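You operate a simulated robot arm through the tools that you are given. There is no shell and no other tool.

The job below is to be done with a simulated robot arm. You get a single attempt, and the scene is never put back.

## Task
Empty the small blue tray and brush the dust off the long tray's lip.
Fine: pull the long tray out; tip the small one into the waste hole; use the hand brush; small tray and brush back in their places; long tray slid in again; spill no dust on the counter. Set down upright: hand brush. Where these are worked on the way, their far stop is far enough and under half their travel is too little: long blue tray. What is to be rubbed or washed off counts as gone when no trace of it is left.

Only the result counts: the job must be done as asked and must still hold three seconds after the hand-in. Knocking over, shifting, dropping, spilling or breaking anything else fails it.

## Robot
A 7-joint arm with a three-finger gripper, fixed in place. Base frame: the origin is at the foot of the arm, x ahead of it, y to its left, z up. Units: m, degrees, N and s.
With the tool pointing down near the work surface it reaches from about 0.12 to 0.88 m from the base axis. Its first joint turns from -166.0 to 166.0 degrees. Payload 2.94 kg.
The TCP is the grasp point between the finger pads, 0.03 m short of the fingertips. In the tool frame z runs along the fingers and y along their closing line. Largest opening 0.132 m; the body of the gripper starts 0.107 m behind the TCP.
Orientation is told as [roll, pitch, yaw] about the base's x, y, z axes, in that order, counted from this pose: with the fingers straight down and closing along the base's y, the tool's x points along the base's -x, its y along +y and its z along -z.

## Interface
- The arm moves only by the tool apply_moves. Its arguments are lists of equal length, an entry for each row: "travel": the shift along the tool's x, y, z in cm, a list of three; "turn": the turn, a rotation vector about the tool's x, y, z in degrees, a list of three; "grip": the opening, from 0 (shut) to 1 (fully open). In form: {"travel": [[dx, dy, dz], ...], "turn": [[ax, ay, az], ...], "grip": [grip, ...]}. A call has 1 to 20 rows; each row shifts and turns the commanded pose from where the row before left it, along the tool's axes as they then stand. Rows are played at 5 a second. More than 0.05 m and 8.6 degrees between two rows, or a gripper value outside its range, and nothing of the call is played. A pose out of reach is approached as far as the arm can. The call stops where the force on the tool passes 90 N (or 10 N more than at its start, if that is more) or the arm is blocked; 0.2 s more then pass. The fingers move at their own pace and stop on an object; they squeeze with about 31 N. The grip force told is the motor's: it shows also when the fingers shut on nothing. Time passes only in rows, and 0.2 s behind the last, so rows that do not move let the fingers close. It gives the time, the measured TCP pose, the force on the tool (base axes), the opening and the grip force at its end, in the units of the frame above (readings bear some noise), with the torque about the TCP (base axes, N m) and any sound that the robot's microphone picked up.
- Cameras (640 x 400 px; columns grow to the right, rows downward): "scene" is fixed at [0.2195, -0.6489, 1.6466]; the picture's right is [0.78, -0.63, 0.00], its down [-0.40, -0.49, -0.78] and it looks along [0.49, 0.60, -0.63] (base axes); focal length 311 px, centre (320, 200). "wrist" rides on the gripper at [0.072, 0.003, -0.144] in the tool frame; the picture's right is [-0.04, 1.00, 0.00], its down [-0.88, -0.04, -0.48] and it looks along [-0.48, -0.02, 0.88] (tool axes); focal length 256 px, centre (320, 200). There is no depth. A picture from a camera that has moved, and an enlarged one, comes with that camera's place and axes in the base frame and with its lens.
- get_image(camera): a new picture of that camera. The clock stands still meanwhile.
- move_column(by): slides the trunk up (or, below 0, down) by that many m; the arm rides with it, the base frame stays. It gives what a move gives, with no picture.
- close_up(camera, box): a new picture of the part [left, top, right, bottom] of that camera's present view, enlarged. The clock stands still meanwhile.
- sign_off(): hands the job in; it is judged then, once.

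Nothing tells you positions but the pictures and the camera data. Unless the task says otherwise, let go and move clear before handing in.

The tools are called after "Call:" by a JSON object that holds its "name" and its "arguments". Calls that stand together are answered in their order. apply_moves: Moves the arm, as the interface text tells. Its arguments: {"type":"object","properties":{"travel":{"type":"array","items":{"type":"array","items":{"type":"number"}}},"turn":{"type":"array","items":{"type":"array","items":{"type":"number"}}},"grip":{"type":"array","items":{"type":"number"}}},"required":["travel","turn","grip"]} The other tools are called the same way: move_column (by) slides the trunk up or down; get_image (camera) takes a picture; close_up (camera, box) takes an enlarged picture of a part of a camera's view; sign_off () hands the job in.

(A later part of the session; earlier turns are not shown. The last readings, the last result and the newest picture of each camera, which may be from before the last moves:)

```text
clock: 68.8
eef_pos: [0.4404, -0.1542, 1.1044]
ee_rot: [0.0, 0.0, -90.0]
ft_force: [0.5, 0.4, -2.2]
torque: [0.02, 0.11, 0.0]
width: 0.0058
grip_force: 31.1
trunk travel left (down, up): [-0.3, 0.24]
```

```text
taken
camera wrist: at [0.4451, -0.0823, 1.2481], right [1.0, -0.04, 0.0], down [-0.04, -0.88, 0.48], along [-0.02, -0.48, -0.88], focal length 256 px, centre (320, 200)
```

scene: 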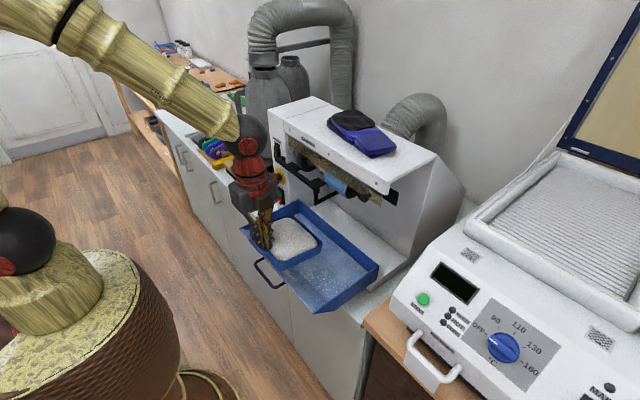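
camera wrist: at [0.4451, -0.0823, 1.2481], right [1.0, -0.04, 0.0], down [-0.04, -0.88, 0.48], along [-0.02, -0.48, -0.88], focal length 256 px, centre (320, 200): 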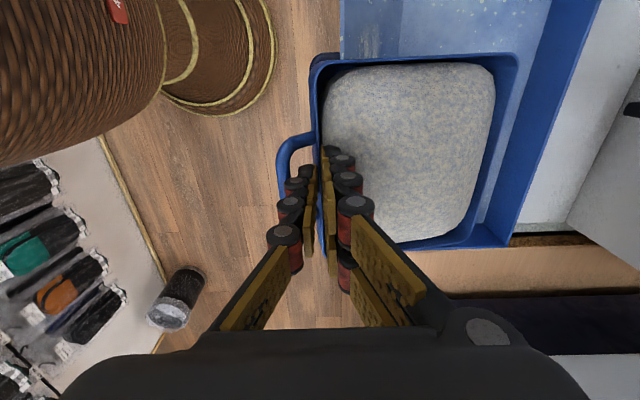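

Holding steady. I carry it left (+y) level.

Call:
{"name": "apply_moves", "arguments": {"travel": [[2, 0, 0], [3, 0, 0], [3, 0, 0], [3, 0, 0], [3, 0, 0], [3, 0, 0], [3, 0, 0], [3, 0, 0], [3, 0, 0], [3, 0, 0], [3, 0, 0], [3, 0, 0], [2.5, 0, 0], [1.5, 0, 0], [0, 0, 0]], "turn": [[0, 0, 0], [0, 0, 0], [0, 0, 0], [0, 0, 0], [0, 0, 0], [0, 0, 0], [0, 0, 0], [0, 0, 0], [0, 0, 0], [0, 0, 0], [0, 0, 0], [0, 0, 0], [0, 0, 0], [0, 0, 0], [0, 0, 0]], "grip": [0, 0, 0, 0, 0, 0, 0, 0, 0, 0, 0, 0, 0, 0, 0]}}

Call:
{"name": "get_image", "arguments": {"camera": "wrist"}}

Call:
{"name": "get_image", "arguments": {"camera": "scene"}}

```text
clock: 72.0
eef_pos: [0.4425, 0.2352, 1.1057]
ee_rot: [0.0, 0.1, -89.9]
ft_force: [-0.4, 0.4, -1.6]
torque: [0.01, 0.1, 0.0]
width: 0.006
grip_force: 31.0
trunk travel left (down, up): [-0.3, 0.24]
```

```text
taken
camera wrist: at [0.4465, 0.3084, 1.2485], right [1.0, -0.04, 0.0], down [-0.04, -0.88, 0.48], along [-0.02, -0.48, -0.88], focal length 256 px, centre (320, 200)
```

wrist: 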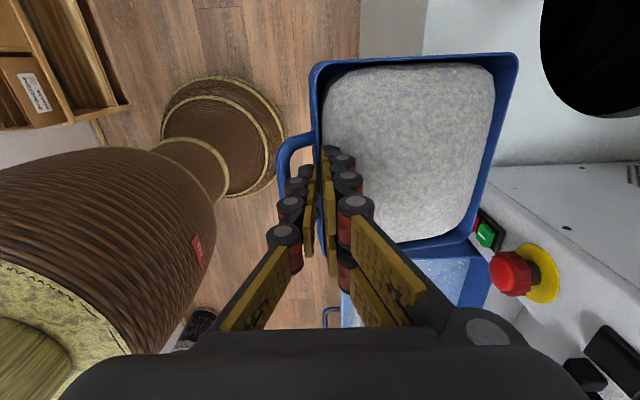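

```text
taken
```

scene: 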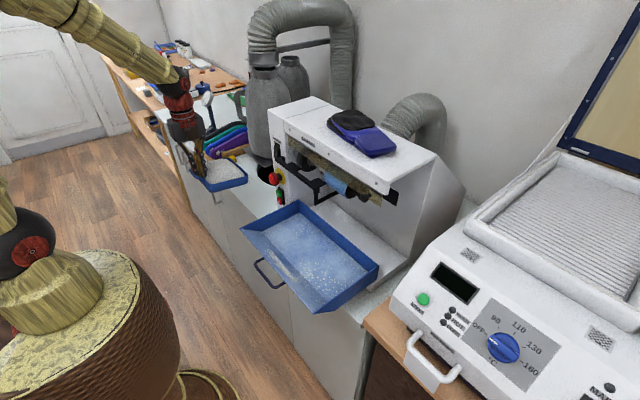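

Tray level and safe beside the machine. I yaw the tray ~20° so one front corner will be the pour point, then advance toward the hole.

Call:
{"name": "apply_moves", "arguments": {"travel": [[0, 0, 0], [0, 0, 0], [0, 0, 0], [0, 0, 0], [-0.7, 1.9, 0], [-1.0, 2.6, 0], [-1.0, 2.6, 0], [-1.0, 2.6, 0], [-1.0, 2.6, 0], [-1.0, 2.6, 0], [-1.0, 2.6, 0], [-0.7, 1.9, 0], [0, 0, 0]], "turn": [[0, 0, -5], [0, 0, -5], [0, 0, -5], [0, 0, -6], [0, 0, 0], [0, 0, 0], [0, 0, 0], [0, 0, 0], [0, 0, 0], [0, 0, 0], [0, 0, 0], [0, 0, 0], [0, 0, 0]], "grip": [0, 0, 0, 0, 0, 0, 0, 0, 0, 0, 0, 0, 0]}}

Call:
{"name": "get_image", "arguments": {"camera": "wrist"}}

Call:
{"name": "close_up", "arguments": {"camera": "scene", "box": [160, 90, 340, 220]}}

```text
clock: 74.8
eef_pos: [0.6512, 0.2374, 1.1035]
ee_rot: [0.0, -0.1, -68.9]
ft_force: [0.0, -0.2, -2.2]
torque: [-0.03, 0.13, 0.0]
width: 0.0063
grip_force: 30.9
trunk travel left (down, up): [-0.3, 0.24]
```

```text
taken
camera wrist: at [0.628, 0.3066, 1.247], right [0.95, 0.32, 0.0], down [0.28, -0.83, 0.48], along [0.15, -0.45, -0.88], focal length 256 px, centre (320, 200)
```

wrist: 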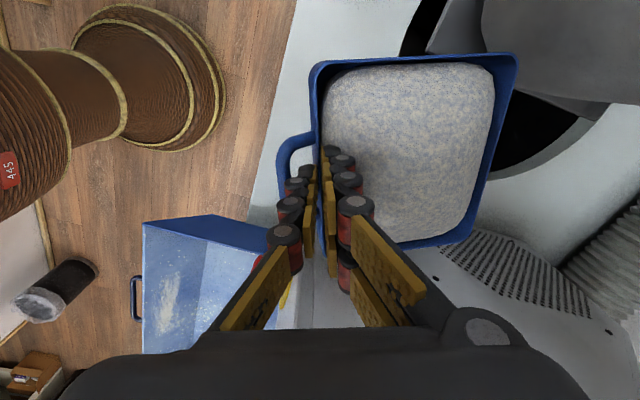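

```text
3.08 times, centred on (250, 155) of scene
camera zoom: at [0.2195, -0.6489, 1.6466], right [0.78, -0.63, 0.0], down [-0.4, -0.49, -0.78], along [0.49, 0.6, -0.63], focal length 958 px, centre (535, 338)
```

zoom: 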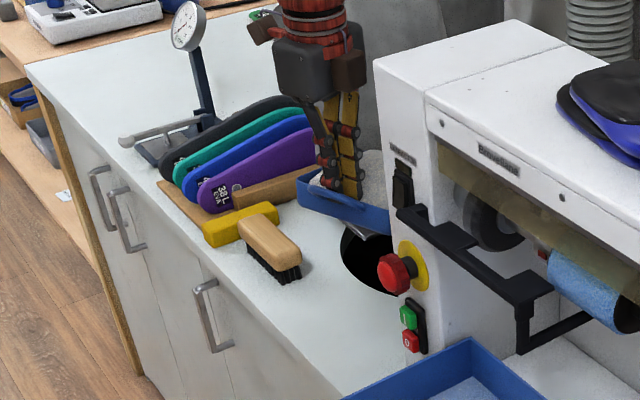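

The tray's rear approaches the corridor; I notice a corrugated hose at the right edge of the wrist view, so I zoom in to locate it before going further.

Call:
{"name": "close_up", "arguments": {"camera": "wrist", "box": [440, 0, 640, 340]}}

Call:
{"name": "close_up", "arguments": {"camera": "scene", "box": [220, 0, 460, 150]}}

```text
1.18 times, centred on (540, 170) of wrist
camera zoom: at [0.628, 0.3066, 1.247], right [0.95, 0.32, 0.0], down [0.28, -0.83, 0.48], along [0.15, -0.45, -0.88], focal length 301 px, centre (61, 235)
```

zoom: 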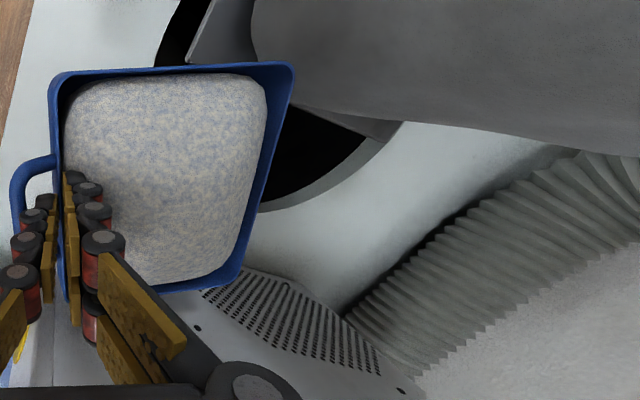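

```text
2.67 times, centred on (340, 75) of scene
camera zoom: at [0.2195, -0.6489, 1.6466], right [0.78, -0.63, 0.0], down [-0.4, -0.49, -0.78], along [0.49, 0.6, -0.63], focal length 830 px, centre (267, 533)
```

zoom: 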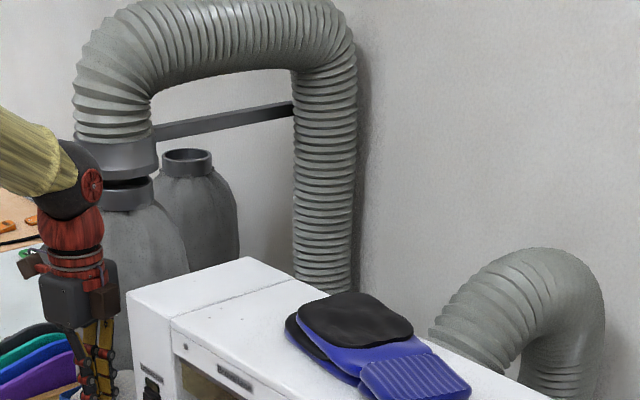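

The hose lies at the back (x > 1.1), out of the way; hole centre (0.885, 0.377) r≈0.158 and canister radius ≈0.10 are confirmed. I reduce the yaw to ~7° and advance level until the tray's front edge is over the hole.

Call:
{"name": "apply_moves", "arguments": {"travel": [[0, 0, 0], [0, 0, 0], [0, 0, 0], [0, 1.5, 0], [0, 2.5, 0], [0, 2.5, 0], [0, 2.5, 0.5], [0, 2.5, 0.5], [0, 2.5, 0.5], [0, 1.5, 0.5], [0, 0.7, 0], [0, 0, 0]], "turn": [[0, 0, 5], [0, 0, 5], [0, 0, 4], [0, 0, 0], [0, 0, 0], [0, 0, 0], [0, 0, 0], [0, 0, 0], [0, 0, 0], [0, 0, 0], [0, 0, 0], [0, 0, 0]], "grip": [0, 0, 0, 0, 0, 0, 0, 0, 0, 0, 0, 0]}}

Call:
{"name": "get_image", "arguments": {"camera": "wrist"}}

Call:
{"name": "close_up", "arguments": {"camera": "scene", "box": [160, 60, 340, 220]}}

```text
clock: 77.4
eef_pos: [0.8104, 0.2543, 1.0855]
ee_rot: [0.0, 0.0, -83.0]
ft_force: [-1.1, 0.7, -1.9]
torque: [-0.01, 0.11, 0.04]
width: 0.0061
grip_force: 31.6
trunk travel left (down, up): [-0.3, 0.24]
```

```text
taken
camera wrist: at [0.8051, 0.3283, 1.2292], right [1.0, 0.08, 0.0], down [0.07, -0.88, 0.48], along [0.04, -0.47, -0.88], focal length 256 px, centre (320, 200)
```

wrist: 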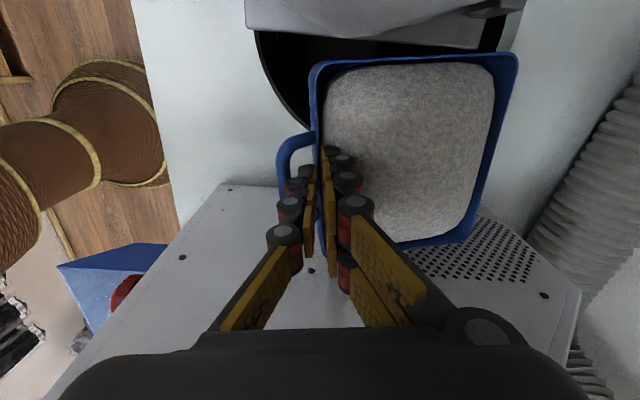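

```text
2.50 times, centred on (250, 140) of scene
camera zoom: at [0.2195, -0.6489, 1.6466], right [0.78, -0.63, 0.0], down [-0.4, -0.49, -0.78], along [0.49, 0.6, -0.63], focal length 778 px, centre (495, 350)
```

zoom: 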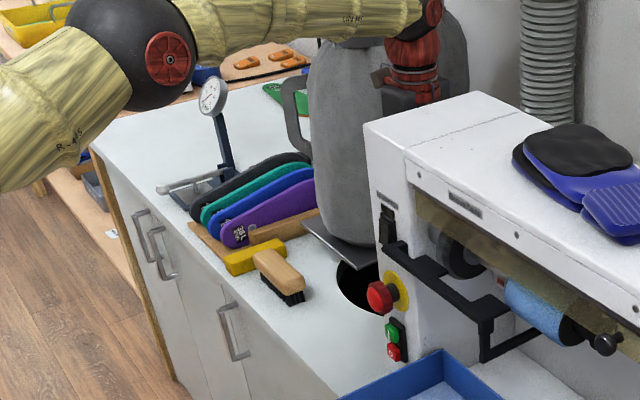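

The tray's front edge is over the hole, with clearance to canister and machine. I begin tilting (fingers swinging forward), creeping 2.5 cm further in at the same time.

Call:
{"name": "apply_moves", "arguments": {"travel": [[-0.06, 0.5, 0.02], [-0.06, 0.49, 0.07], [-0.06, 0.48, 0.11], [-0.06, 0.47, 0.15], [0, 0, 0]], "turn": [[-4.96, -0.61, 0], [-4.96, -0.61, 0], [-4.96, -0.61, 0], [-4.96, -0.61, 0], [0, 0, 0]], "grip": [0, 0, 0, 0, 0]}}

Call:
{"name": "get_image", "arguments": {"camera": "wrist"}}

Call:
{"name": "close_up", "arguments": {"camera": "scene", "box": [160, 60, 340, 220]}}

```text
clock: 78.6
eef_pos: [0.8297, 0.2556, 1.0831]
ee_rot: [19.8, -2.5, -83.5]
ft_force: [-0.2, 0.5, -2.6]
torque: [-0.01, 0.12, 0.04]
width: 0.0061
grip_force: 31.3
trunk travel left (down, up): [-0.3, 0.24]
```

```text
taken
camera wrist: at [0.7762, 0.3286, 1.2162], right [0.94, 0.08, 0.34], down [-0.1, -0.88, 0.47], along [0.34, -0.47, -0.81], focal length 256 px, centre (320, 200)
```

wrist: 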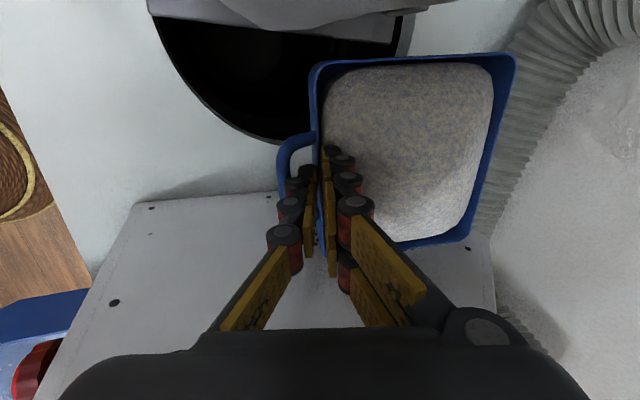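

```text
2.50 times, centred on (250, 140) of scene
camera zoom: at [0.2195, -0.6489, 1.6466], right [0.78, -0.63, 0.0], down [-0.4, -0.49, -0.78], along [0.49, 0.6, -0.63], focal length 778 px, centre (495, 350)
```

zoom: 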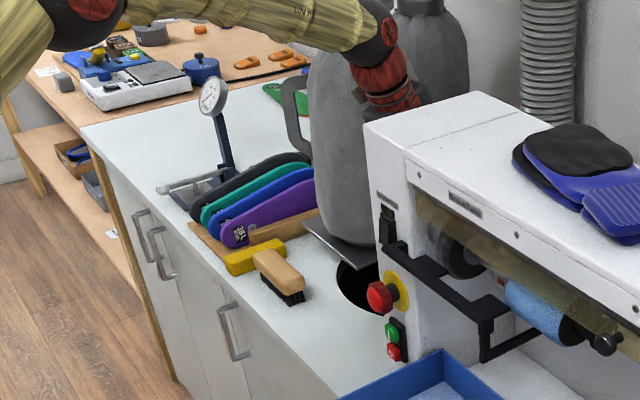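

Projection shows the pour edge's centre lands inside the hole but the −y end is marginal, so I shift 1 cm toward +y, reduce the lean, and continue tilting to about 60°.

Call:
{"name": "apply_moves", "arguments": {"travel": [[0.6, 0.04, 0], [0.4, 0.03, 0], [0, 0, 0], [0, 0, 0], [0, 0, 0], [0, 0, 0], [0, 0, 0], [0, 0, 0], [0, 0, 0], [0, 0, 0], [0, 0, 0]], "turn": [[0, 0, 3], [-4.99, -0.35, 0], [-4.99, -0.35, 0], [-4.99, -0.35, 0], [-4.99, -0.35, 0], [-4.99, -0.35, 0], [-4.99, -0.35, 0], [-4.99, -0.35, 0], [-4.99, -0.35, 0], [0, 0, 0], [0, 0, 0]], "grip": [0, 0, 0, 0, 0, 0, 0, 0, 0, 0, 0]}}

Call:
{"name": "get_image", "arguments": {"camera": "wrist"}}

Call:
{"name": "close_up", "arguments": {"camera": "scene", "box": [160, 60, 340, 220]}}

```text
clock: 81.0
eef_pos: [0.8303, 0.2644, 1.0844]
ee_rot: [59.7, -3.5, -88.0]
ft_force: [0.0, 0.4, -2.1]
torque: [0.02, 0.16, 0.01]
width: 0.0061
grip_force: 31.3
trunk travel left (down, up): [-0.3, 0.24]
```

```text
taken
camera wrist: at [0.7063, 0.339, 1.1542], right [0.5, 0.03, 0.86], down [-0.4, -0.88, 0.26], along [0.77, -0.48, -0.43], focal length 256 px, centre (320, 200)
```

wrist: 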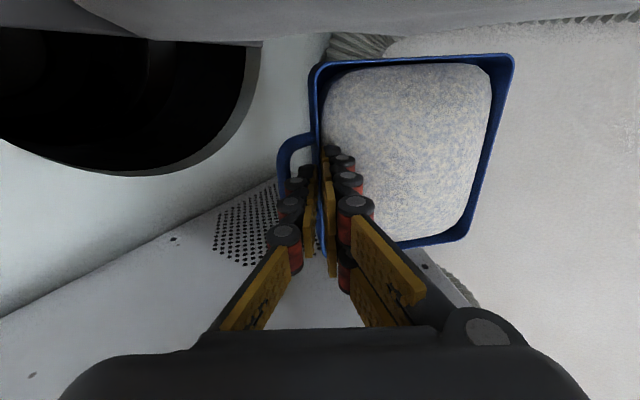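

```text
2.50 times, centred on (250, 140) of scene
camera zoom: at [0.2195, -0.6489, 1.6466], right [0.78, -0.63, 0.0], down [-0.4, -0.49, -0.78], along [0.49, 0.6, -0.63], focal length 778 px, centre (495, 350)
```

zoom: 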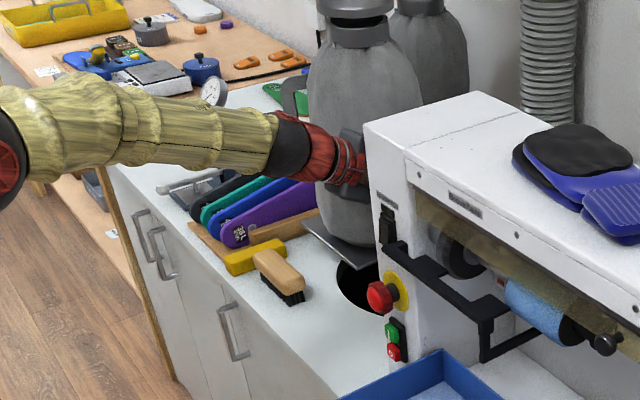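

At 60° the dust still holds as one heap. I keep tilting to 90°.

Call:
{"name": "apply_moves", "arguments": {"travel": [[0, 0, 0], [0, 0, 0], [0, 0, 0], [0, 0, 0], [0, 0, 0], [0, 0, 0], [0, 0, 0]], "turn": [[-4.99, -0.35, 0], [-4.99, -0.35, 0], [-4.99, -0.35, 0], [-4.99, -0.35, 0], [-4.99, -0.35, 0], [-4.99, -0.35, 0], [0, 0, 0]], "grip": [0, 0, 0, 0, 0, 0, 0]}}

Call:
{"name": "get_image", "arguments": {"camera": "wrist"}}

Call:
{"name": "close_up", "arguments": {"camera": "scene", "box": [160, 60, 340, 220]}}

```text
clock: 82.6
eef_pos: [0.8596, 0.277, 1.0925]
ee_rot: [63.6, -3.9, -88.0]
ft_force: [-0.1, 1.2, -2.2]
torque: [-0.03, 0.18, 0.03]
width: 0.0061
grip_force: 31.3
out of reach, approached as far as the arm can: row 1, 2, 3, 4, 5, 6
trunk travel left (down, up): [-0.3, 0.24]
```

```text
taken
camera wrist: at [0.7304, 0.3498, 1.1549], right [0.44, 0.03, 0.9], down [-0.41, -0.88, 0.24], along [0.8, -0.47, -0.38], focal length 256 px, centre (320, 200)
```

wrist: 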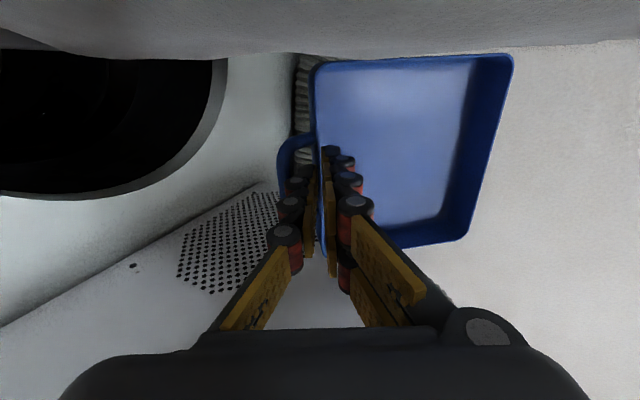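

```text
2.50 times, centred on (250, 140) of scene
camera zoom: at [0.2195, -0.6489, 1.6466], right [0.78, -0.63, 0.0], down [-0.4, -0.49, -0.78], along [0.49, 0.6, -0.63], focal length 778 px, centre (495, 350)
```

zoom: 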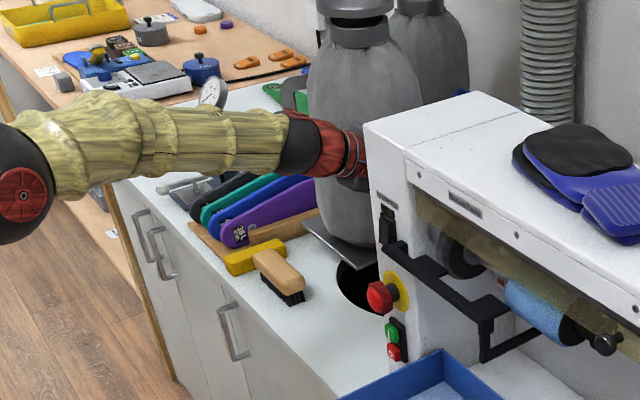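

The tray has emptied (dust gone at about 64° tilt) with its pour edge over the hole. Let me check the tray, the hole surroundings and the plate for residue before moving.

Call:
{"name": "close_up", "arguments": {"camera": "wrist", "box": [260, 40, 540, 260]}}

Call:
{"name": "close_up", "arguments": {"camera": "wrist", "box": [0, 0, 320, 330]}}

Call:
{"name": "close_up", "arguments": {"camera": "scene", "box": [200, 130, 300, 210]}}

```text
1.82 times, centred on (400, 150) of wrist
camera zoom: at [0.7304, 0.3498, 1.1549], right [0.44, 0.03, 0.9], down [-0.41, -0.88, 0.24], along [0.8, -0.47, -0.38], focal length 465 px, centre (174, 291)
```

zoom: 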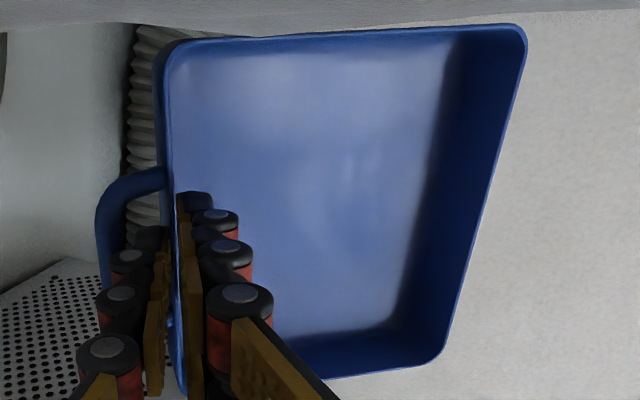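

```text
1.21 times, centred on (160, 165) of wrist
camera zoom: at [0.7304, 0.3498, 1.1549], right [0.44, 0.03, 0.9], down [-0.41, -0.88, 0.24], along [0.8, -0.47, -0.38], focal length 310 px, centre (514, 242)
```

zoom: 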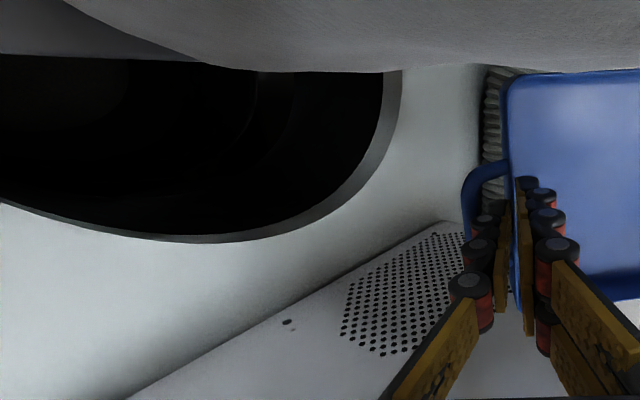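

```text
5.00 times, centred on (250, 170) of scene
camera zoom: at [0.2195, -0.6489, 1.6466], right [0.78, -0.63, 0.0], down [-0.4, -0.49, -0.78], along [0.49, 0.6, -0.63], focal length 1557 px, centre (670, 350)
```

zoom: 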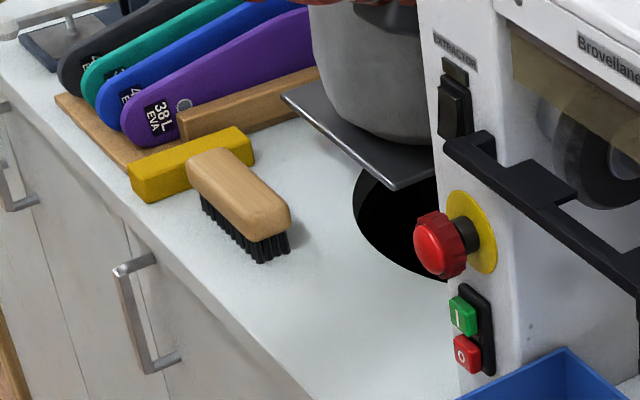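

The tray is empty and the counter is clean. I tilt back step by step.

Call:
{"name": "apply_moves", "arguments": {"travel": [[0, 0, 0], [0, 0, 0], [0, 0, 0], [0, 0, 0], [0, 0, 0]], "turn": [[4.99, 0.35, 0], [4.99, 0.35, 0], [4.99, 0.35, 0], [4.99, 0.35, 0], [0, 0, 0]], "grip": [0, 0, 0, 0, 0]}}

```text
clock: 83.8
eef_pos: [0.8587, 0.2771, 1.0946]
ee_rot: [43.5, -3.1, -86.9]
ft_force: [-0.1, 0.0, -1.9]
torque: [-0.04, 0.16, 0.03]
width: 0.0058
grip_force: 31.5
trunk travel left (down, up): [-0.3, 0.24]
```

Commanded pose follows the achieved one. I continue levelling while retracting from the corridor.

Call:
{"name": "apply_moves", "arguments": {"travel": [[-0.26, -0.58, -0.55], [-0.25, -0.63, -0.5], [-0.25, -0.67, -0.44], [-0.24, -0.7, -0.38], [0.05, -0.73, -0.32], [0.05, -0.76, -0.25], [0.05, -0.78, -0.19], [0.06, -0.79, -0.12], [0, -1, 0], [0, 0, 0]], "turn": [[4.99, 0.35, 0], [4.99, 0.35, 0], [4.99, 0.35, 0], [4.99, 0.35, 0], [4.99, 0.35, 0], [4.99, 0.35, 0], [4.99, 0.35, 0], [4.99, 0.35, 0], [3.2, 0.2, 0], [0, 0, 0]], "grip": [0, 0, 0, 0, 0, 0, 0, 0, 0, 0]}}

Call:
{"name": "get_image", "arguments": {"camera": "wrist"}}

Call:
{"name": "get_image", "arguments": {"camera": "scene"}}

```text
clock: 86.0
eef_pos: [0.7864, 0.2641, 1.0934]
ee_rot: [0.4, -0.4, -85.8]
ft_force: [0.4, -0.4, -2.4]
torque: [-0.05, 0.09, -0.02]
width: 0.006
grip_force: 30.8
trunk travel left (down, up): [-0.3, 0.24]
```

```text
taken
camera wrist: at [0.783, 0.3378, 1.2363], right [1.0, 0.03, 0.01], down [0.02, -0.88, 0.48], along [0.02, -0.48, -0.88], focal length 256 px, centre (320, 200)
```

wrist: 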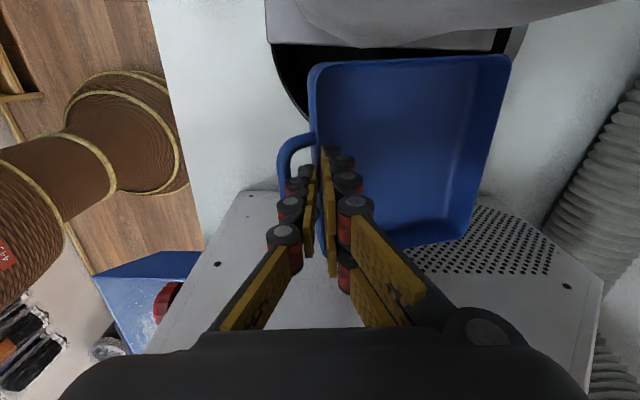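

```text
taken
```

scene: 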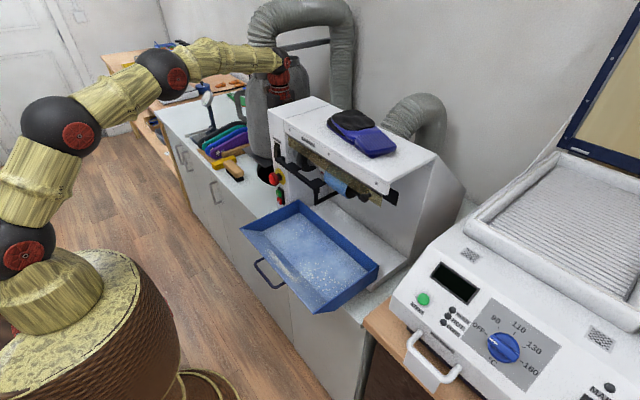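

The tray is level and empty. I retract it from the corridor, then carry it back to the long tray.

Call:
{"name": "apply_moves", "arguments": {"travel": [[0, -2, 0], [0, -3, 0], [0, -3.5, 0], [0, -3.5, 0], [0, -3.5, 0], [0, -3.5, 0], [0, -3.5, 0], [0, -3.5, 0], [0, -3.5, 0], [0, -3, 0], [0, -2, 0], [0, 0, 0]], "turn": [[0, 0, 0], [0, 0, 0], [0, 0, 0], [0, 0, 0], [0, 0, 0], [0, 0, 0], [0, 0, 0], [0, 0, 0], [0, 0, 0], [-0.4, 0.3, 2], [0, 0, 2.1], [0, 0, 0]], "grip": [0, 0, 0, 0, 0, 0, 0, 0, 0, 0, 0, 0]}}

Call:
{"name": "apply_moves", "arguments": {"travel": [[-2, 0, 0], [-3.5, 0, 0], [-4, 0, 0], [-4, 0, 0], [-4, 0, 0], [-4, 0, 0], [-4, 0, 0], [-4, 0, 0], [-4, 0, 0], [-3, 0, 0], [-2, 0, 0], [0, 0, 0]], "turn": [[0, 0, 0], [0, 0, 0], [0, 0, 0], [0, 0, 0], [0, 0, 0], [0, 0, 0], [0, 0, 0], [0, 0, 0], [0, 0, 0], [0, 0, 0], [0, 0, 0], [0, 0, 0]], "grip": [0, 0, 0, 0, 0, 0, 0, 0, 0, 0, 0, 0]}}

Call:
{"name": "get_image", "arguments": {"camera": "wrist"}}

Call:
{"name": "get_image", "arguments": {"camera": "scene"}}

```text
clock: 88.6
eef_pos: [0.4421, 0.2406, 1.0888]
ee_rot: [0.9, 0.1, -89.9]
ft_force: [0.4, 0.4, -2.8]
torque: [0.0, 0.11, 0.0]
width: 0.0058
grip_force: 30.9
trunk travel left (down, up): [-0.3, 0.24]
```

```text
clock: 91.2
eef_pos: [0.4443, -0.147, 1.0882]
ee_rot: [0.9, 0.0, -89.9]
ft_force: [-0.3, -0.8, -1.1]
torque: [0.02, 0.13, -0.04]
width: 0.0061
grip_force: 30.8
trunk travel left (down, up): [-0.3, 0.24]
```

```text
taken
camera wrist: at [0.4456, -0.0743, 1.2323], right [1.0, -0.04, 0.01], down [-0.04, -0.88, 0.47], along [-0.01, -0.48, -0.88], focal length 256 px, centre (320, 200)
```

wrist: 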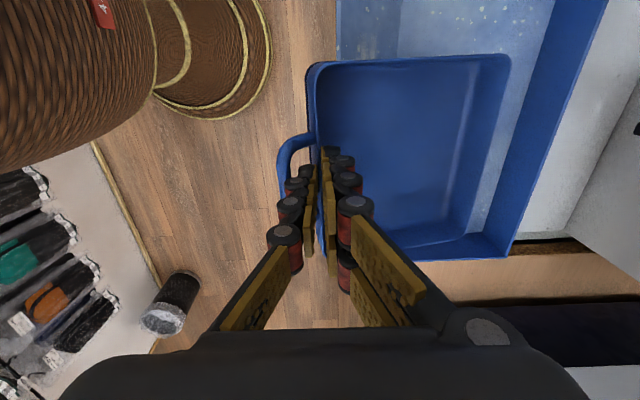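

```text
taken
```

scene: 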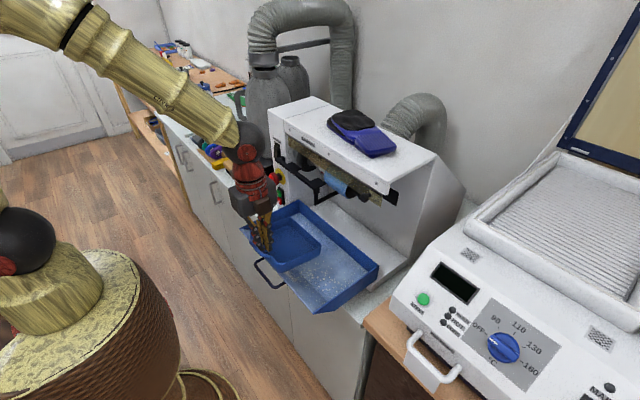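

Over the long tray again, empty tray held. I move it forward to its original spot and lower it.

Call:
{"name": "apply_moves", "arguments": {"travel": [[0.1, 2.5, 0], [0.05, 3, 0], [0, 3, 0], [0, 1.8, 0], [0, 0, 3], [0, 0, 3], [0, 0, 2.5], [0, 0, 1.5], [0, 0, 0]], "turn": [[0.9, 0, 0], [0, 0, 0], [0, 0, 0], [0, 0, 0], [0, 0, 0], [0, 0, 0], [0, 0, 0], [0, 0, 0], [0, 0, 0]], "grip": [0, 0, 0, 0, 0, 0, 0, 0, 0]}}

Call:
{"name": "get_image", "arguments": {"camera": "wrist"}}

Call:
{"name": "close_up", "arguments": {"camera": "scene", "box": [240, 190, 400, 310]}}

```text
clock: 93.2
eef_pos: [0.545, -0.1431, 0.9912]
ee_rot: [-0.1, 0.0, -89.9]
ft_force: [0.9, -0.5, -0.6]
torque: [-0.02, 0.11, -0.01]
width: 0.0058
grip_force: 31.1
trunk travel left (down, up): [-0.3, 0.24]
```

```text
taken
camera wrist: at [0.549, -0.0707, 1.1344], right [1.0, -0.04, 0.0], down [-0.04, -0.88, 0.48], along [-0.02, -0.48, -0.88], focal length 256 px, centre (320, 200)
```

wrist: 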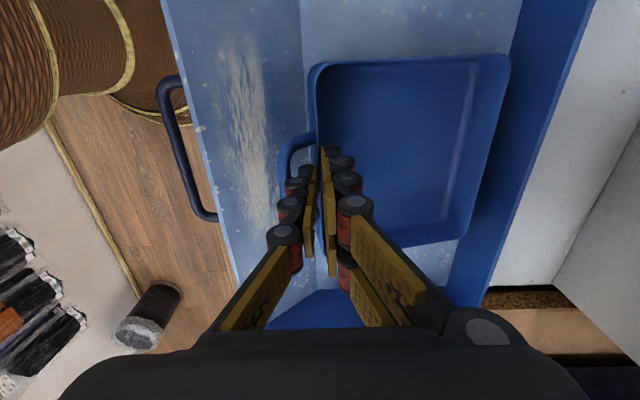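

```text
3.33 times, centred on (320, 250) of scene
camera zoom: at [0.2195, -0.6489, 1.6466], right [0.78, -0.63, 0.0], down [-0.4, -0.49, -0.78], along [0.49, 0.6, -0.63], focal length 1038 px, centre (320, 33)
```

zoom: 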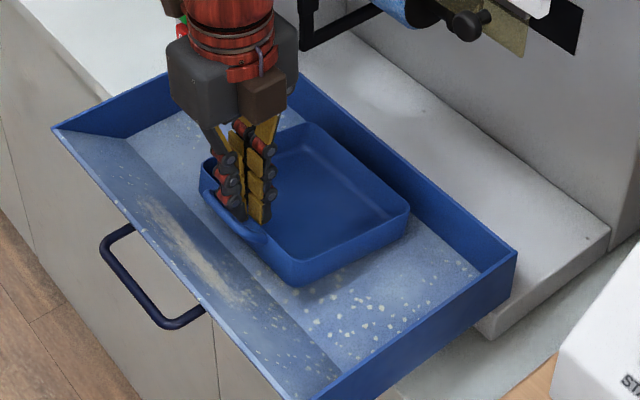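

Positioned over its original spot. I lower it the last 2.6 cm gently.

Call:
{"name": "apply_moves", "arguments": {"travel": [[-0.2, 0.2, 0.8], [0, 0, 0.8], [0, 0, 0.6], [0, 0, 0.3], [0, 0, 0]], "turn": [[0, 0, 0], [0, 0, 0], [0, 0, 0], [0, 0, 0], [0, 0, 0]], "grip": [0, 0, 0, 0, 0]}}

```text
clock: 94.4
eef_pos: [0.5493, -0.145, 0.9654]
ee_rot: [0.0, -0.1, -89.9]
ft_force: [-0.4, 0.8, 4.6]
torque: [0.39, 0.0, 0.03]
width: 0.0058
grip_force: 31.0
trunk travel left (down, up): [-0.3, 0.24]
```

It touches the floor of the long tray (4.6 N). I open slightly and withdraw upward.

Call:
{"name": "apply_moves", "arguments": {"travel": [[0, 0, 0], [0, 0, 0], [0, 0, 0], [0, 0, -0.8], [0, 0, -1], [0, 0, -1.5], [0, 0, 0]], "turn": [[0, 0, 0], [0, 0, 0], [0, 0, 0], [0, 0, 0], [0, 0, 0], [0, 0, 0], [0, 0, 0]], "grip": [0.1, 0.11, 0.11, 0.11, 0.11, 0.11, 0.11]}}

Call:
{"name": "get_image", "arguments": {"camera": "wrist"}}

Call:
{"name": "close_up", "arguments": {"camera": "scene", "box": [240, 190, 400, 310]}}

```text
clock: 96.0
eef_pos: [0.5487, -0.1444, 0.9986]
ee_rot: [-0.1, -0.1, -89.9]
ft_force: [0.0, 0.1, 0.3]
torque: [-0.02, 0.01, -0.03]
width: 0.0144
grip_force: 0.1
trunk travel left (down, up): [-0.3, 0.24]
```

```text
taken
camera wrist: at [0.552, -0.0723, 1.1425], right [1.0, -0.04, 0.0], down [-0.04, -0.88, 0.48], along [-0.02, -0.48, -0.88], focal length 256 px, centre (320, 200)
```

wrist: 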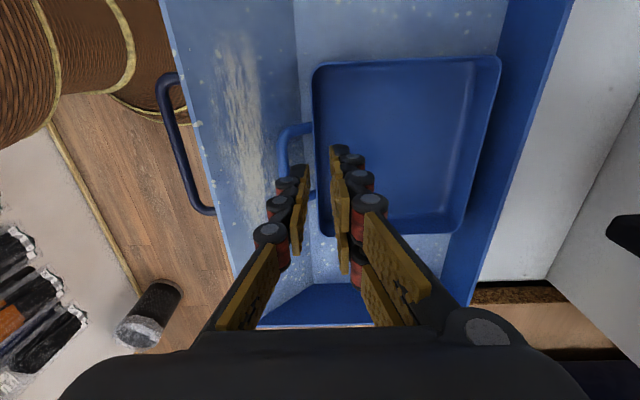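

```text
3.33 times, centred on (320, 250) of scene
camera zoom: at [0.2195, -0.6489, 1.6466], right [0.78, -0.63, 0.0], down [-0.4, -0.49, -0.78], along [0.49, 0.6, -0.63], focal length 1038 px, centre (320, 33)
```

zoom: 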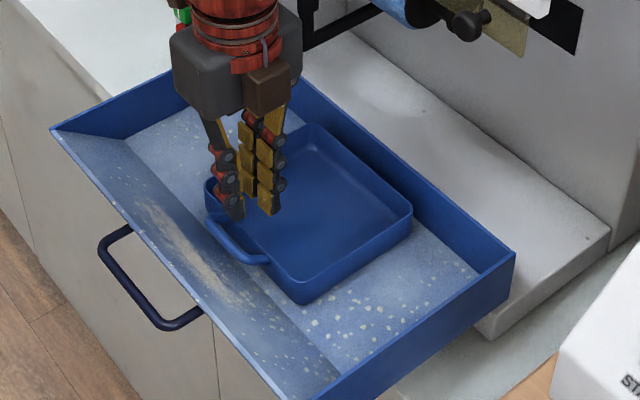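

The small tray is back in its original place, empty. Now for the brush: I rise, back out, and travel to above it.

Call:
{"name": "apply_moves", "arguments": {"travel": [[0, 0, -4], [0, 0, -4.5], [0, -3, -3], [0, -3, -2], [0, -3, 0], [0, 0, 0]], "turn": [[0, 0, 0], [0, 0, 0], [0, 0, 0], [0, 0, 0], [0, 0, 0], [0, 0, 0]], "grip": [0.11, 0.2, 0.5, 0.55, 0.55, 0.55]}}

Call:
{"name": "apply_moves", "arguments": {"travel": [[4.5, 0, 0], [4.8, 0, 0], [4.8, 0, 0], [4.8, 0, 0], [4.8, 0, 0], [4.8, 0, 0], [4.8, 0, 0], [4.8, 0, 0], [4.8, 0, 0], [4.8, 0, 0], [4.8, 0, 0], [4.8, 0, 0], [4.5, 0, 0], [0, 4, 0], [0, 4, 0], [0, 0, 0]], "turn": [[0, 0, 0], [0, 0, 0], [0, 0, 0], [0, 0, 0], [0, 0, 0], [0, 0, 0], [0, 0, 0], [0, 0, 0], [0, 0, 0], [0, 0, 0], [0, 0, 0], [0, 0, 0], [0, 0, 0], [0, 0, 0], [0, 0, 0], [0, 0, 0]], "grip": [0.55, 0.55, 0.55, 0.55, 0.55, 0.55, 0.55, 0.55, 0.55, 0.55, 0.55, 0.55, 0.55, 0.55, 0.55, 0.55]}}

Call:
{"name": "get_image", "arguments": {"camera": "wrist"}}

Call:
{"name": "close_up", "arguments": {"camera": "scene", "box": [180, 110, 280, 200]}}

```text
clock: 97.4
eef_pos: [0.4571, -0.1481, 1.1337]
ee_rot: [-0.1, 0.0, -89.9]
ft_force: [0.1, 0.0, -0.5]
torque: [0.01, 0.0, 0.0]
width: 0.0726
grip_force: 0.0
trunk travel left (down, up): [-0.3, 0.24]
```

```text
clock: 100.8
eef_pos: [0.5386, 0.4701, 1.1346]
ee_rot: [0.0, 0.1, -89.9]
ft_force: [-0.8, 0.1, 0.9]
torque: [-0.02, 0.0, 0.01]
width: 0.0723
grip_force: 0.1
trunk travel left (down, up): [-0.3, 0.24]
```

```text
taken
camera wrist: at [0.5417, 0.5437, 1.2789], right [1.0, -0.04, 0.0], down [-0.04, -0.88, 0.48], along [-0.02, -0.48, -0.88], focal length 256 px, centre (320, 200)
```

wrist: 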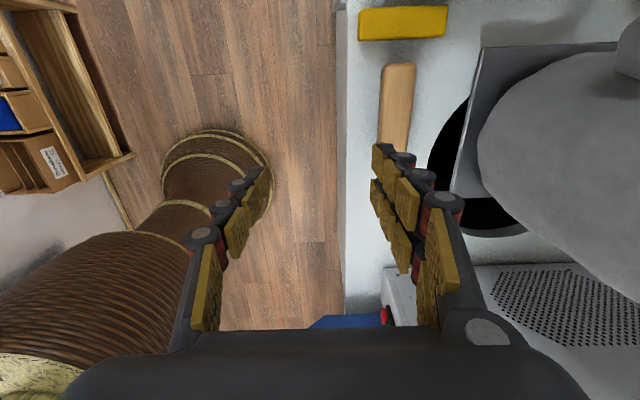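

```text
4.44 times, centred on (230, 155) of scene
camera zoom: at [0.2195, -0.6489, 1.6466], right [0.78, -0.63, 0.0], down [-0.4, -0.49, -0.78], along [0.49, 0.6, -0.63], focal length 1384 px, centre (720, 400)
```

zoom: 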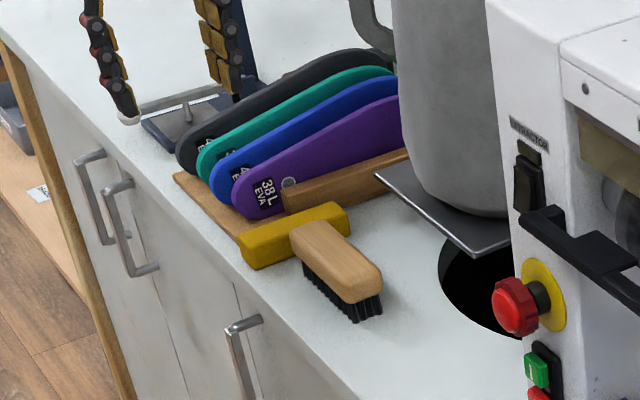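

I see the brush from above, with its +y end short of the yellow block. I zoom in to measure.

Call:
{"name": "close_up", "arguments": {"camera": "wrist", "box": [330, 0, 490, 160]}}

Call:
{"name": "close_up", "arguments": {"camera": "scene", "box": [215, 145, 275, 190]}}

```text
2.50 times, centred on (410, 80) of wrist
camera zoom: at [0.5417, 0.5437, 1.2789], right [1.0, -0.04, 0.0], down [-0.04, -0.88, 0.48], along [-0.02, -0.48, -0.88], focal length 640 px, centre (95, 500)
```

zoom: 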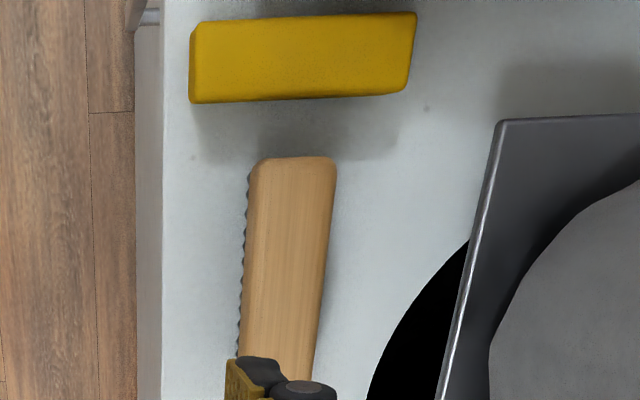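

```text
8.89 times, centred on (245, 168) of scene
camera zoom: at [0.2195, -0.6489, 1.6466], right [0.78, -0.63, 0.0], down [-0.4, -0.49, -0.78], along [0.49, 0.6, -0.63], focal length 2768 px, centre (987, 489)
```

zoom: 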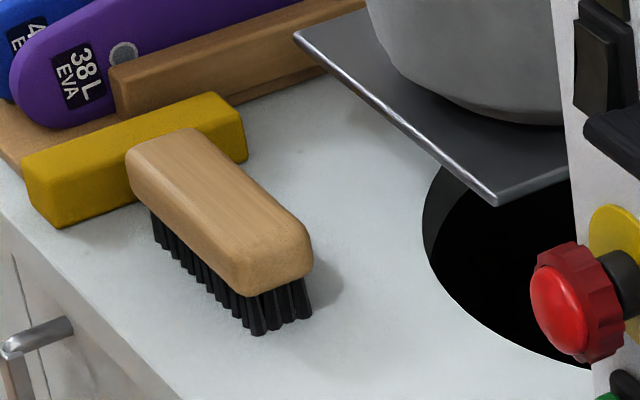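

Brush measures about 12 × 4 cm, centre (0.645, 0.476), top at z≈0.905, bristles down. I move above it and descend with the fingers ~7 cm open.

Call:
{"name": "apply_moves", "arguments": {"travel": [[0.3, 4, 0], [0.3, 4, 0], [0, 2.6, 0], [0, 0, 4], [0, 0, 4], [0, 0, 4], [0, 0, 4], [0, 0, 2], [0, 0, 0]], "turn": [[0, 0, 0], [0, 0, 0], [0, 0, 0], [0, 0, 0], [0, 0, 0], [0, 0, 0], [0, 0, 0], [0, 0, 0], [0, 0, 0]], "grip": [0.55, 0.55, 0.55, 0.55, 0.55, 0.55, 0.55, 0.55, 0.55]}}

Call:
{"name": "get_image", "arguments": {"camera": "wrist"}}

Call:
{"name": "close_up", "arguments": {"camera": "scene", "box": [190, 110, 290, 190]}}

```text
clock: 102.8
eef_pos: [0.6418, 0.4817, 0.9518]
ee_rot: [0.0, 0.0, -89.9]
ft_force: [-0.7, 0.2, 0.2]
torque: [0.02, -0.01, 0.02]
width: 0.0727
grip_force: 0.0
trunk travel left (down, up): [-0.3, 0.24]
```

```text
taken
camera wrist: at [0.6463, 0.5535, 1.0956], right [1.0, -0.04, 0.0], down [-0.04, -0.88, 0.48], along [-0.02, -0.48, -0.88], focal length 256 px, centre (320, 200)
```

wrist: 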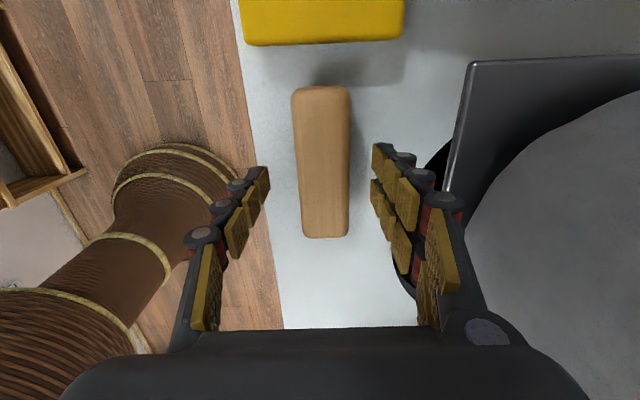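

```text
5.00 times, centred on (240, 150) of scene
camera zoom: at [0.2195, -0.6489, 1.6466], right [0.78, -0.63, 0.0], down [-0.4, -0.49, -0.78], along [0.49, 0.6, -0.63], focal length 1557 px, centre (720, 450)
```

zoom: 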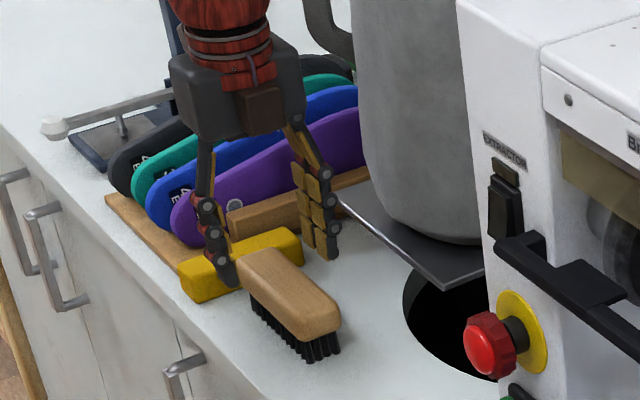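

Brush centre at about (0.646, 0.474). I fine-adjust and descend to put the fingertips beside the wooden body.

Call:
{"name": "apply_moves", "arguments": {"travel": [[-0.7, 0.4, 0], [0, 0, 1.5], [0, 0, 1.2], [0, 0, 1.0], [0, 0, 0]], "turn": [[0, 0, 0], [0, 0, 0], [0, 0, 0], [0, 0, 0], [0, 0, 0]], "grip": [0.5, 0.5, 0.5, 0.5, 0.5]}}

Call:
{"name": "close_up", "arguments": {"camera": "scene", "box": [200, 130, 280, 190]}}

Call:
{"name": "get_image", "arguments": {"camera": "wrist"}}

```text
clock: 104.0
eef_pos: [0.6457, 0.4728, 0.9162]
ee_rot: [0.1, 0.0, -89.9]
ft_force: [0.2, -0.1, -0.6]
torque: [-0.02, 0.04, 0.0]
width: 0.066
grip_force: 0.0
trunk travel left (down, up): [-0.3, 0.24]
```

```text
6.67 times, centred on (240, 160) of scene
camera zoom: at [0.2195, -0.6489, 1.6466], right [0.78, -0.63, 0.0], down [-0.4, -0.49, -0.78], along [0.49, 0.6, -0.63], focal length 2076 px, centre (853, 467)
```

zoom: 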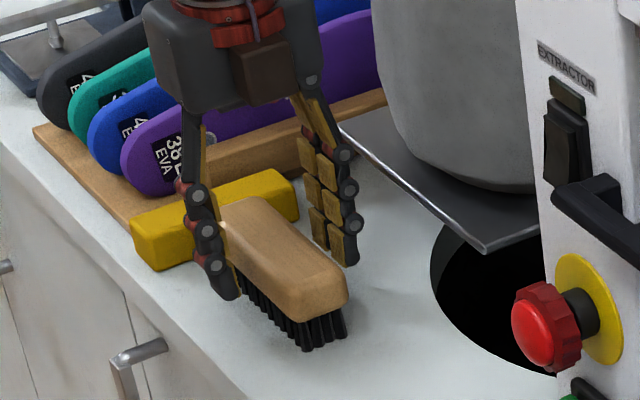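

```text
taken
camera wrist: at [0.6497, 0.5452, 1.0597], right [1.0, -0.04, 0.0], down [-0.04, -0.88, 0.48], along [-0.02, -0.48, -0.88], focal length 256 px, centre (320, 200)
```

wrist: 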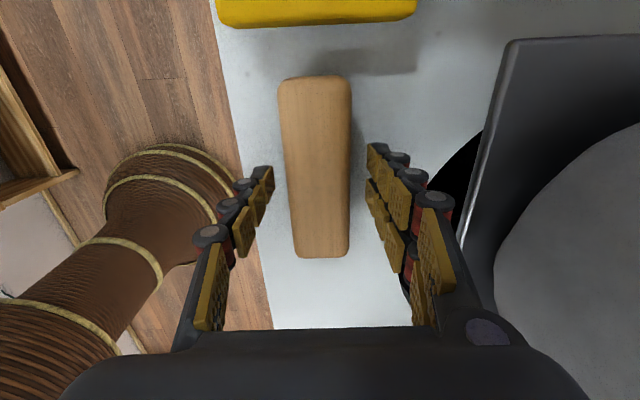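

Fingers straddle the wooden body. I close on it.

Call:
{"name": "apply_moves", "arguments": {"travel": [[0, 0, 0], [0, 0, 0], [0, 0, 0], [0, 0, 0], [0, 0, 0]], "turn": [[0, 0, 0], [0, 0, 0], [0, 0, 0], [0, 0, 0], [0, 0, 0]], "grip": [0.3, 0.1, 0.1, 0.1, 0.1]}}

Call:
{"name": "apply_moves", "arguments": {"travel": [[0, 0, -0.5], [0, 0, -1], [0, 0, -1.5], [0, 0, 0]], "turn": [[0, 0, 0], [0, 0, 0], [0, 0, 0], [0, 0, 0]], "grip": [0.1, 0.1, 0.1, 0.1]}}

Call:
{"name": "get_image", "arguments": {"camera": "wrist"}}

Call:
{"name": "close_up", "arguments": {"camera": "scene", "box": [200, 130, 280, 190]}}

```text
clock: 105.2
eef_pos: [0.6455, 0.4731, 0.9167]
ee_rot: [-0.1, -0.1, -89.9]
ft_force: [-0.6, 0.3, -0.3]
torque: [0.0, 0.01, 0.03]
width: 0.0411
grip_force: 30.5
trunk travel left (down, up): [-0.3, 0.24]
```

```text
clock: 106.2
eef_pos: [0.6472, 0.4708, 0.9469]
ee_rot: [-0.1, 0.1, -89.9]
ft_force: [0.0, 0.1, -1.3]
torque: [0.0, -0.01, 0.02]
width: 0.041
grip_force: 30.8
trunk travel left (down, up): [-0.3, 0.24]
```

```text
taken
camera wrist: at [0.6503, 0.5446, 1.0904], right [1.0, -0.04, 0.0], down [-0.04, -0.88, 0.48], along [-0.02, -0.48, -0.88], focal length 256 px, centre (320, 200)
```

wrist: 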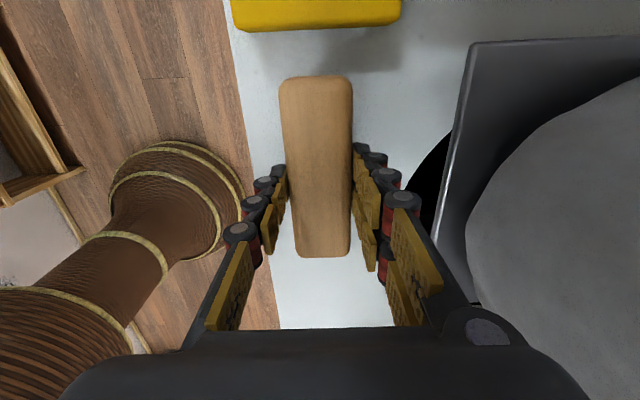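

```text
6.67 times, centred on (240, 160) of scene
camera zoom: at [0.2195, -0.6489, 1.6466], right [0.78, -0.63, 0.0], down [-0.4, -0.49, -0.78], along [0.49, 0.6, -0.63], focal length 2076 px, centre (853, 467)
```

zoom: 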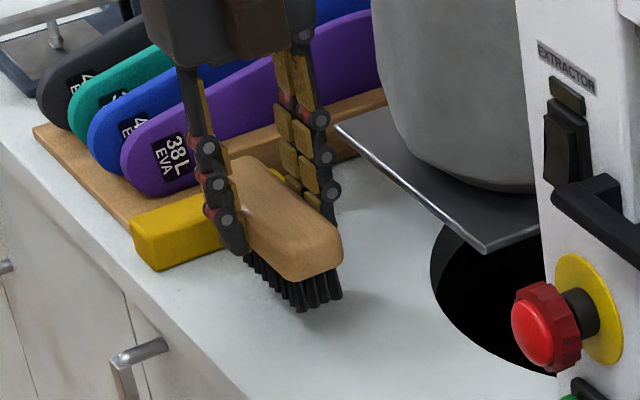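

I hold the brush, but the small tray's loop sits right above the lip's foot, so the brush would hit it. I'll set the brush back in its place for now, move the (empty) small tray aside first, then brush.

Call:
{"name": "apply_moves", "arguments": {"travel": [[0.2, -0.1, 1.2], [0, 0, 1.0], [0, 0, 0.6], [0, 0, 0.2], [0, 0, 0]], "turn": [[0, 0, 0], [0, 0, 0], [0, 0, 0], [0, 0, 0], [0, 0, 0]], "grip": [0.1, 0.1, 0.1, 0.1, 0.1]}}

```text
clock: 107.4
eef_pos: [0.6454, 0.4731, 0.9156]
ee_rot: [0.0, -0.1, -89.9]
ft_force: [0.3, 0.9, -1.2]
torque: [0.01, -0.02, 0.01]
width: 0.0412
grip_force: 31.3
trunk travel left (down, up): [-0.3, 0.24]
```

Call:
{"name": "apply_moves", "arguments": {"travel": [[0, 0, 0.2], [0, 0, 0]], "turn": [[0, 0, 0], [0, 0, 0]], "grip": [0.1, 0.1]}}

```text
clock: 108.0
eef_pos: [0.6449, 0.4741, 0.9161]
ee_rot: [0.1, 0.0, -89.9]
ft_force: [0.1, -3.1, 8.7]
torque: [-0.54, 0.18, -0.03]
width: 0.041
grip_force: 31.3
trunk travel left (down, up): [-0.3, 0.24]
```

Bristles are on the counter. I release and rise.

Call:
{"name": "apply_moves", "arguments": {"travel": [[0, 0, -0.2], [0, 0, 0], [0, 0, 0], [0, 0, 0], [0, 0, -2], [0, 0, -4], [0, 0, -4.5], [0, 0, -4.5], [0, 0, -4], [0, 0, 0]], "turn": [[0, 0, 0], [0, 0, 0], [0, 0, 0], [0, 0, 0], [0, 0, 0], [0, 0, 0], [0, 0, 0], [0, 0, 0], [0, 0, 0], [0, 0, 0]], "grip": [0.1, 0.5, 0.5, 0.5, 0.5, 0.5, 0.5, 0.5, 0.5, 0.5]}}

Call:
{"name": "get_image", "arguments": {"camera": "wrist"}}

Call:
{"name": "close_up", "arguments": {"camera": "scene", "box": [200, 130, 280, 190]}}

```text
clock: 110.2
eef_pos: [0.6463, 0.4739, 1.1082]
ee_rot: [-0.1, -0.1, -89.9]
ft_force: [-0.1, 0.2, -0.3]
torque: [0.01, -0.02, -0.02]
width: 0.066
grip_force: 0.1
trunk travel left (down, up): [-0.3, 0.24]
```

```text
taken
camera wrist: at [0.6498, 0.5476, 1.2508], right [1.0, -0.04, 0.0], down [-0.04, -0.88, 0.48], along [-0.02, -0.48, -0.88], focal length 256 px, centre (320, 200)
```

wrist: 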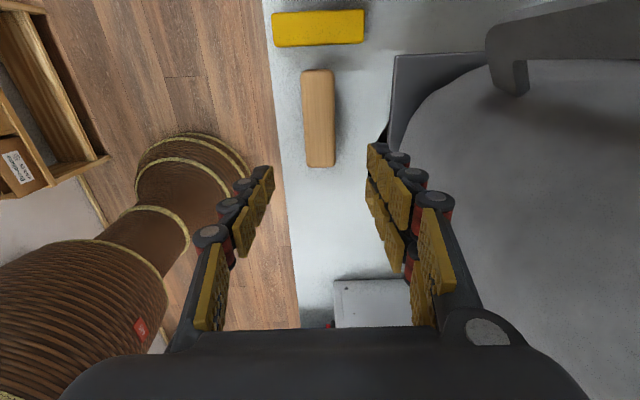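

```text
6.67 times, centred on (240, 160) of scene
camera zoom: at [0.2195, -0.6489, 1.6466], right [0.78, -0.63, 0.0], down [-0.4, -0.49, -0.78], along [0.49, 0.6, -0.63], focal length 2076 px, centre (853, 467)
```

zoom: 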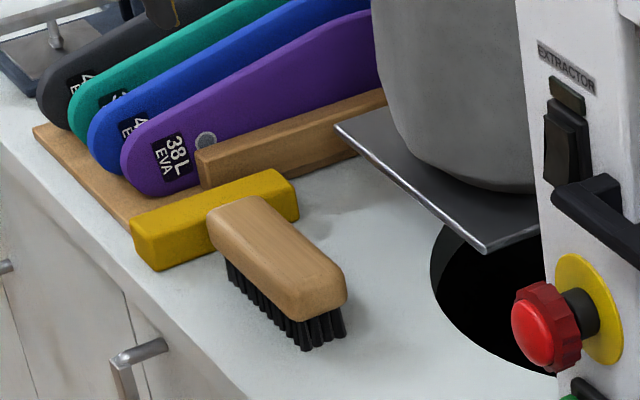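

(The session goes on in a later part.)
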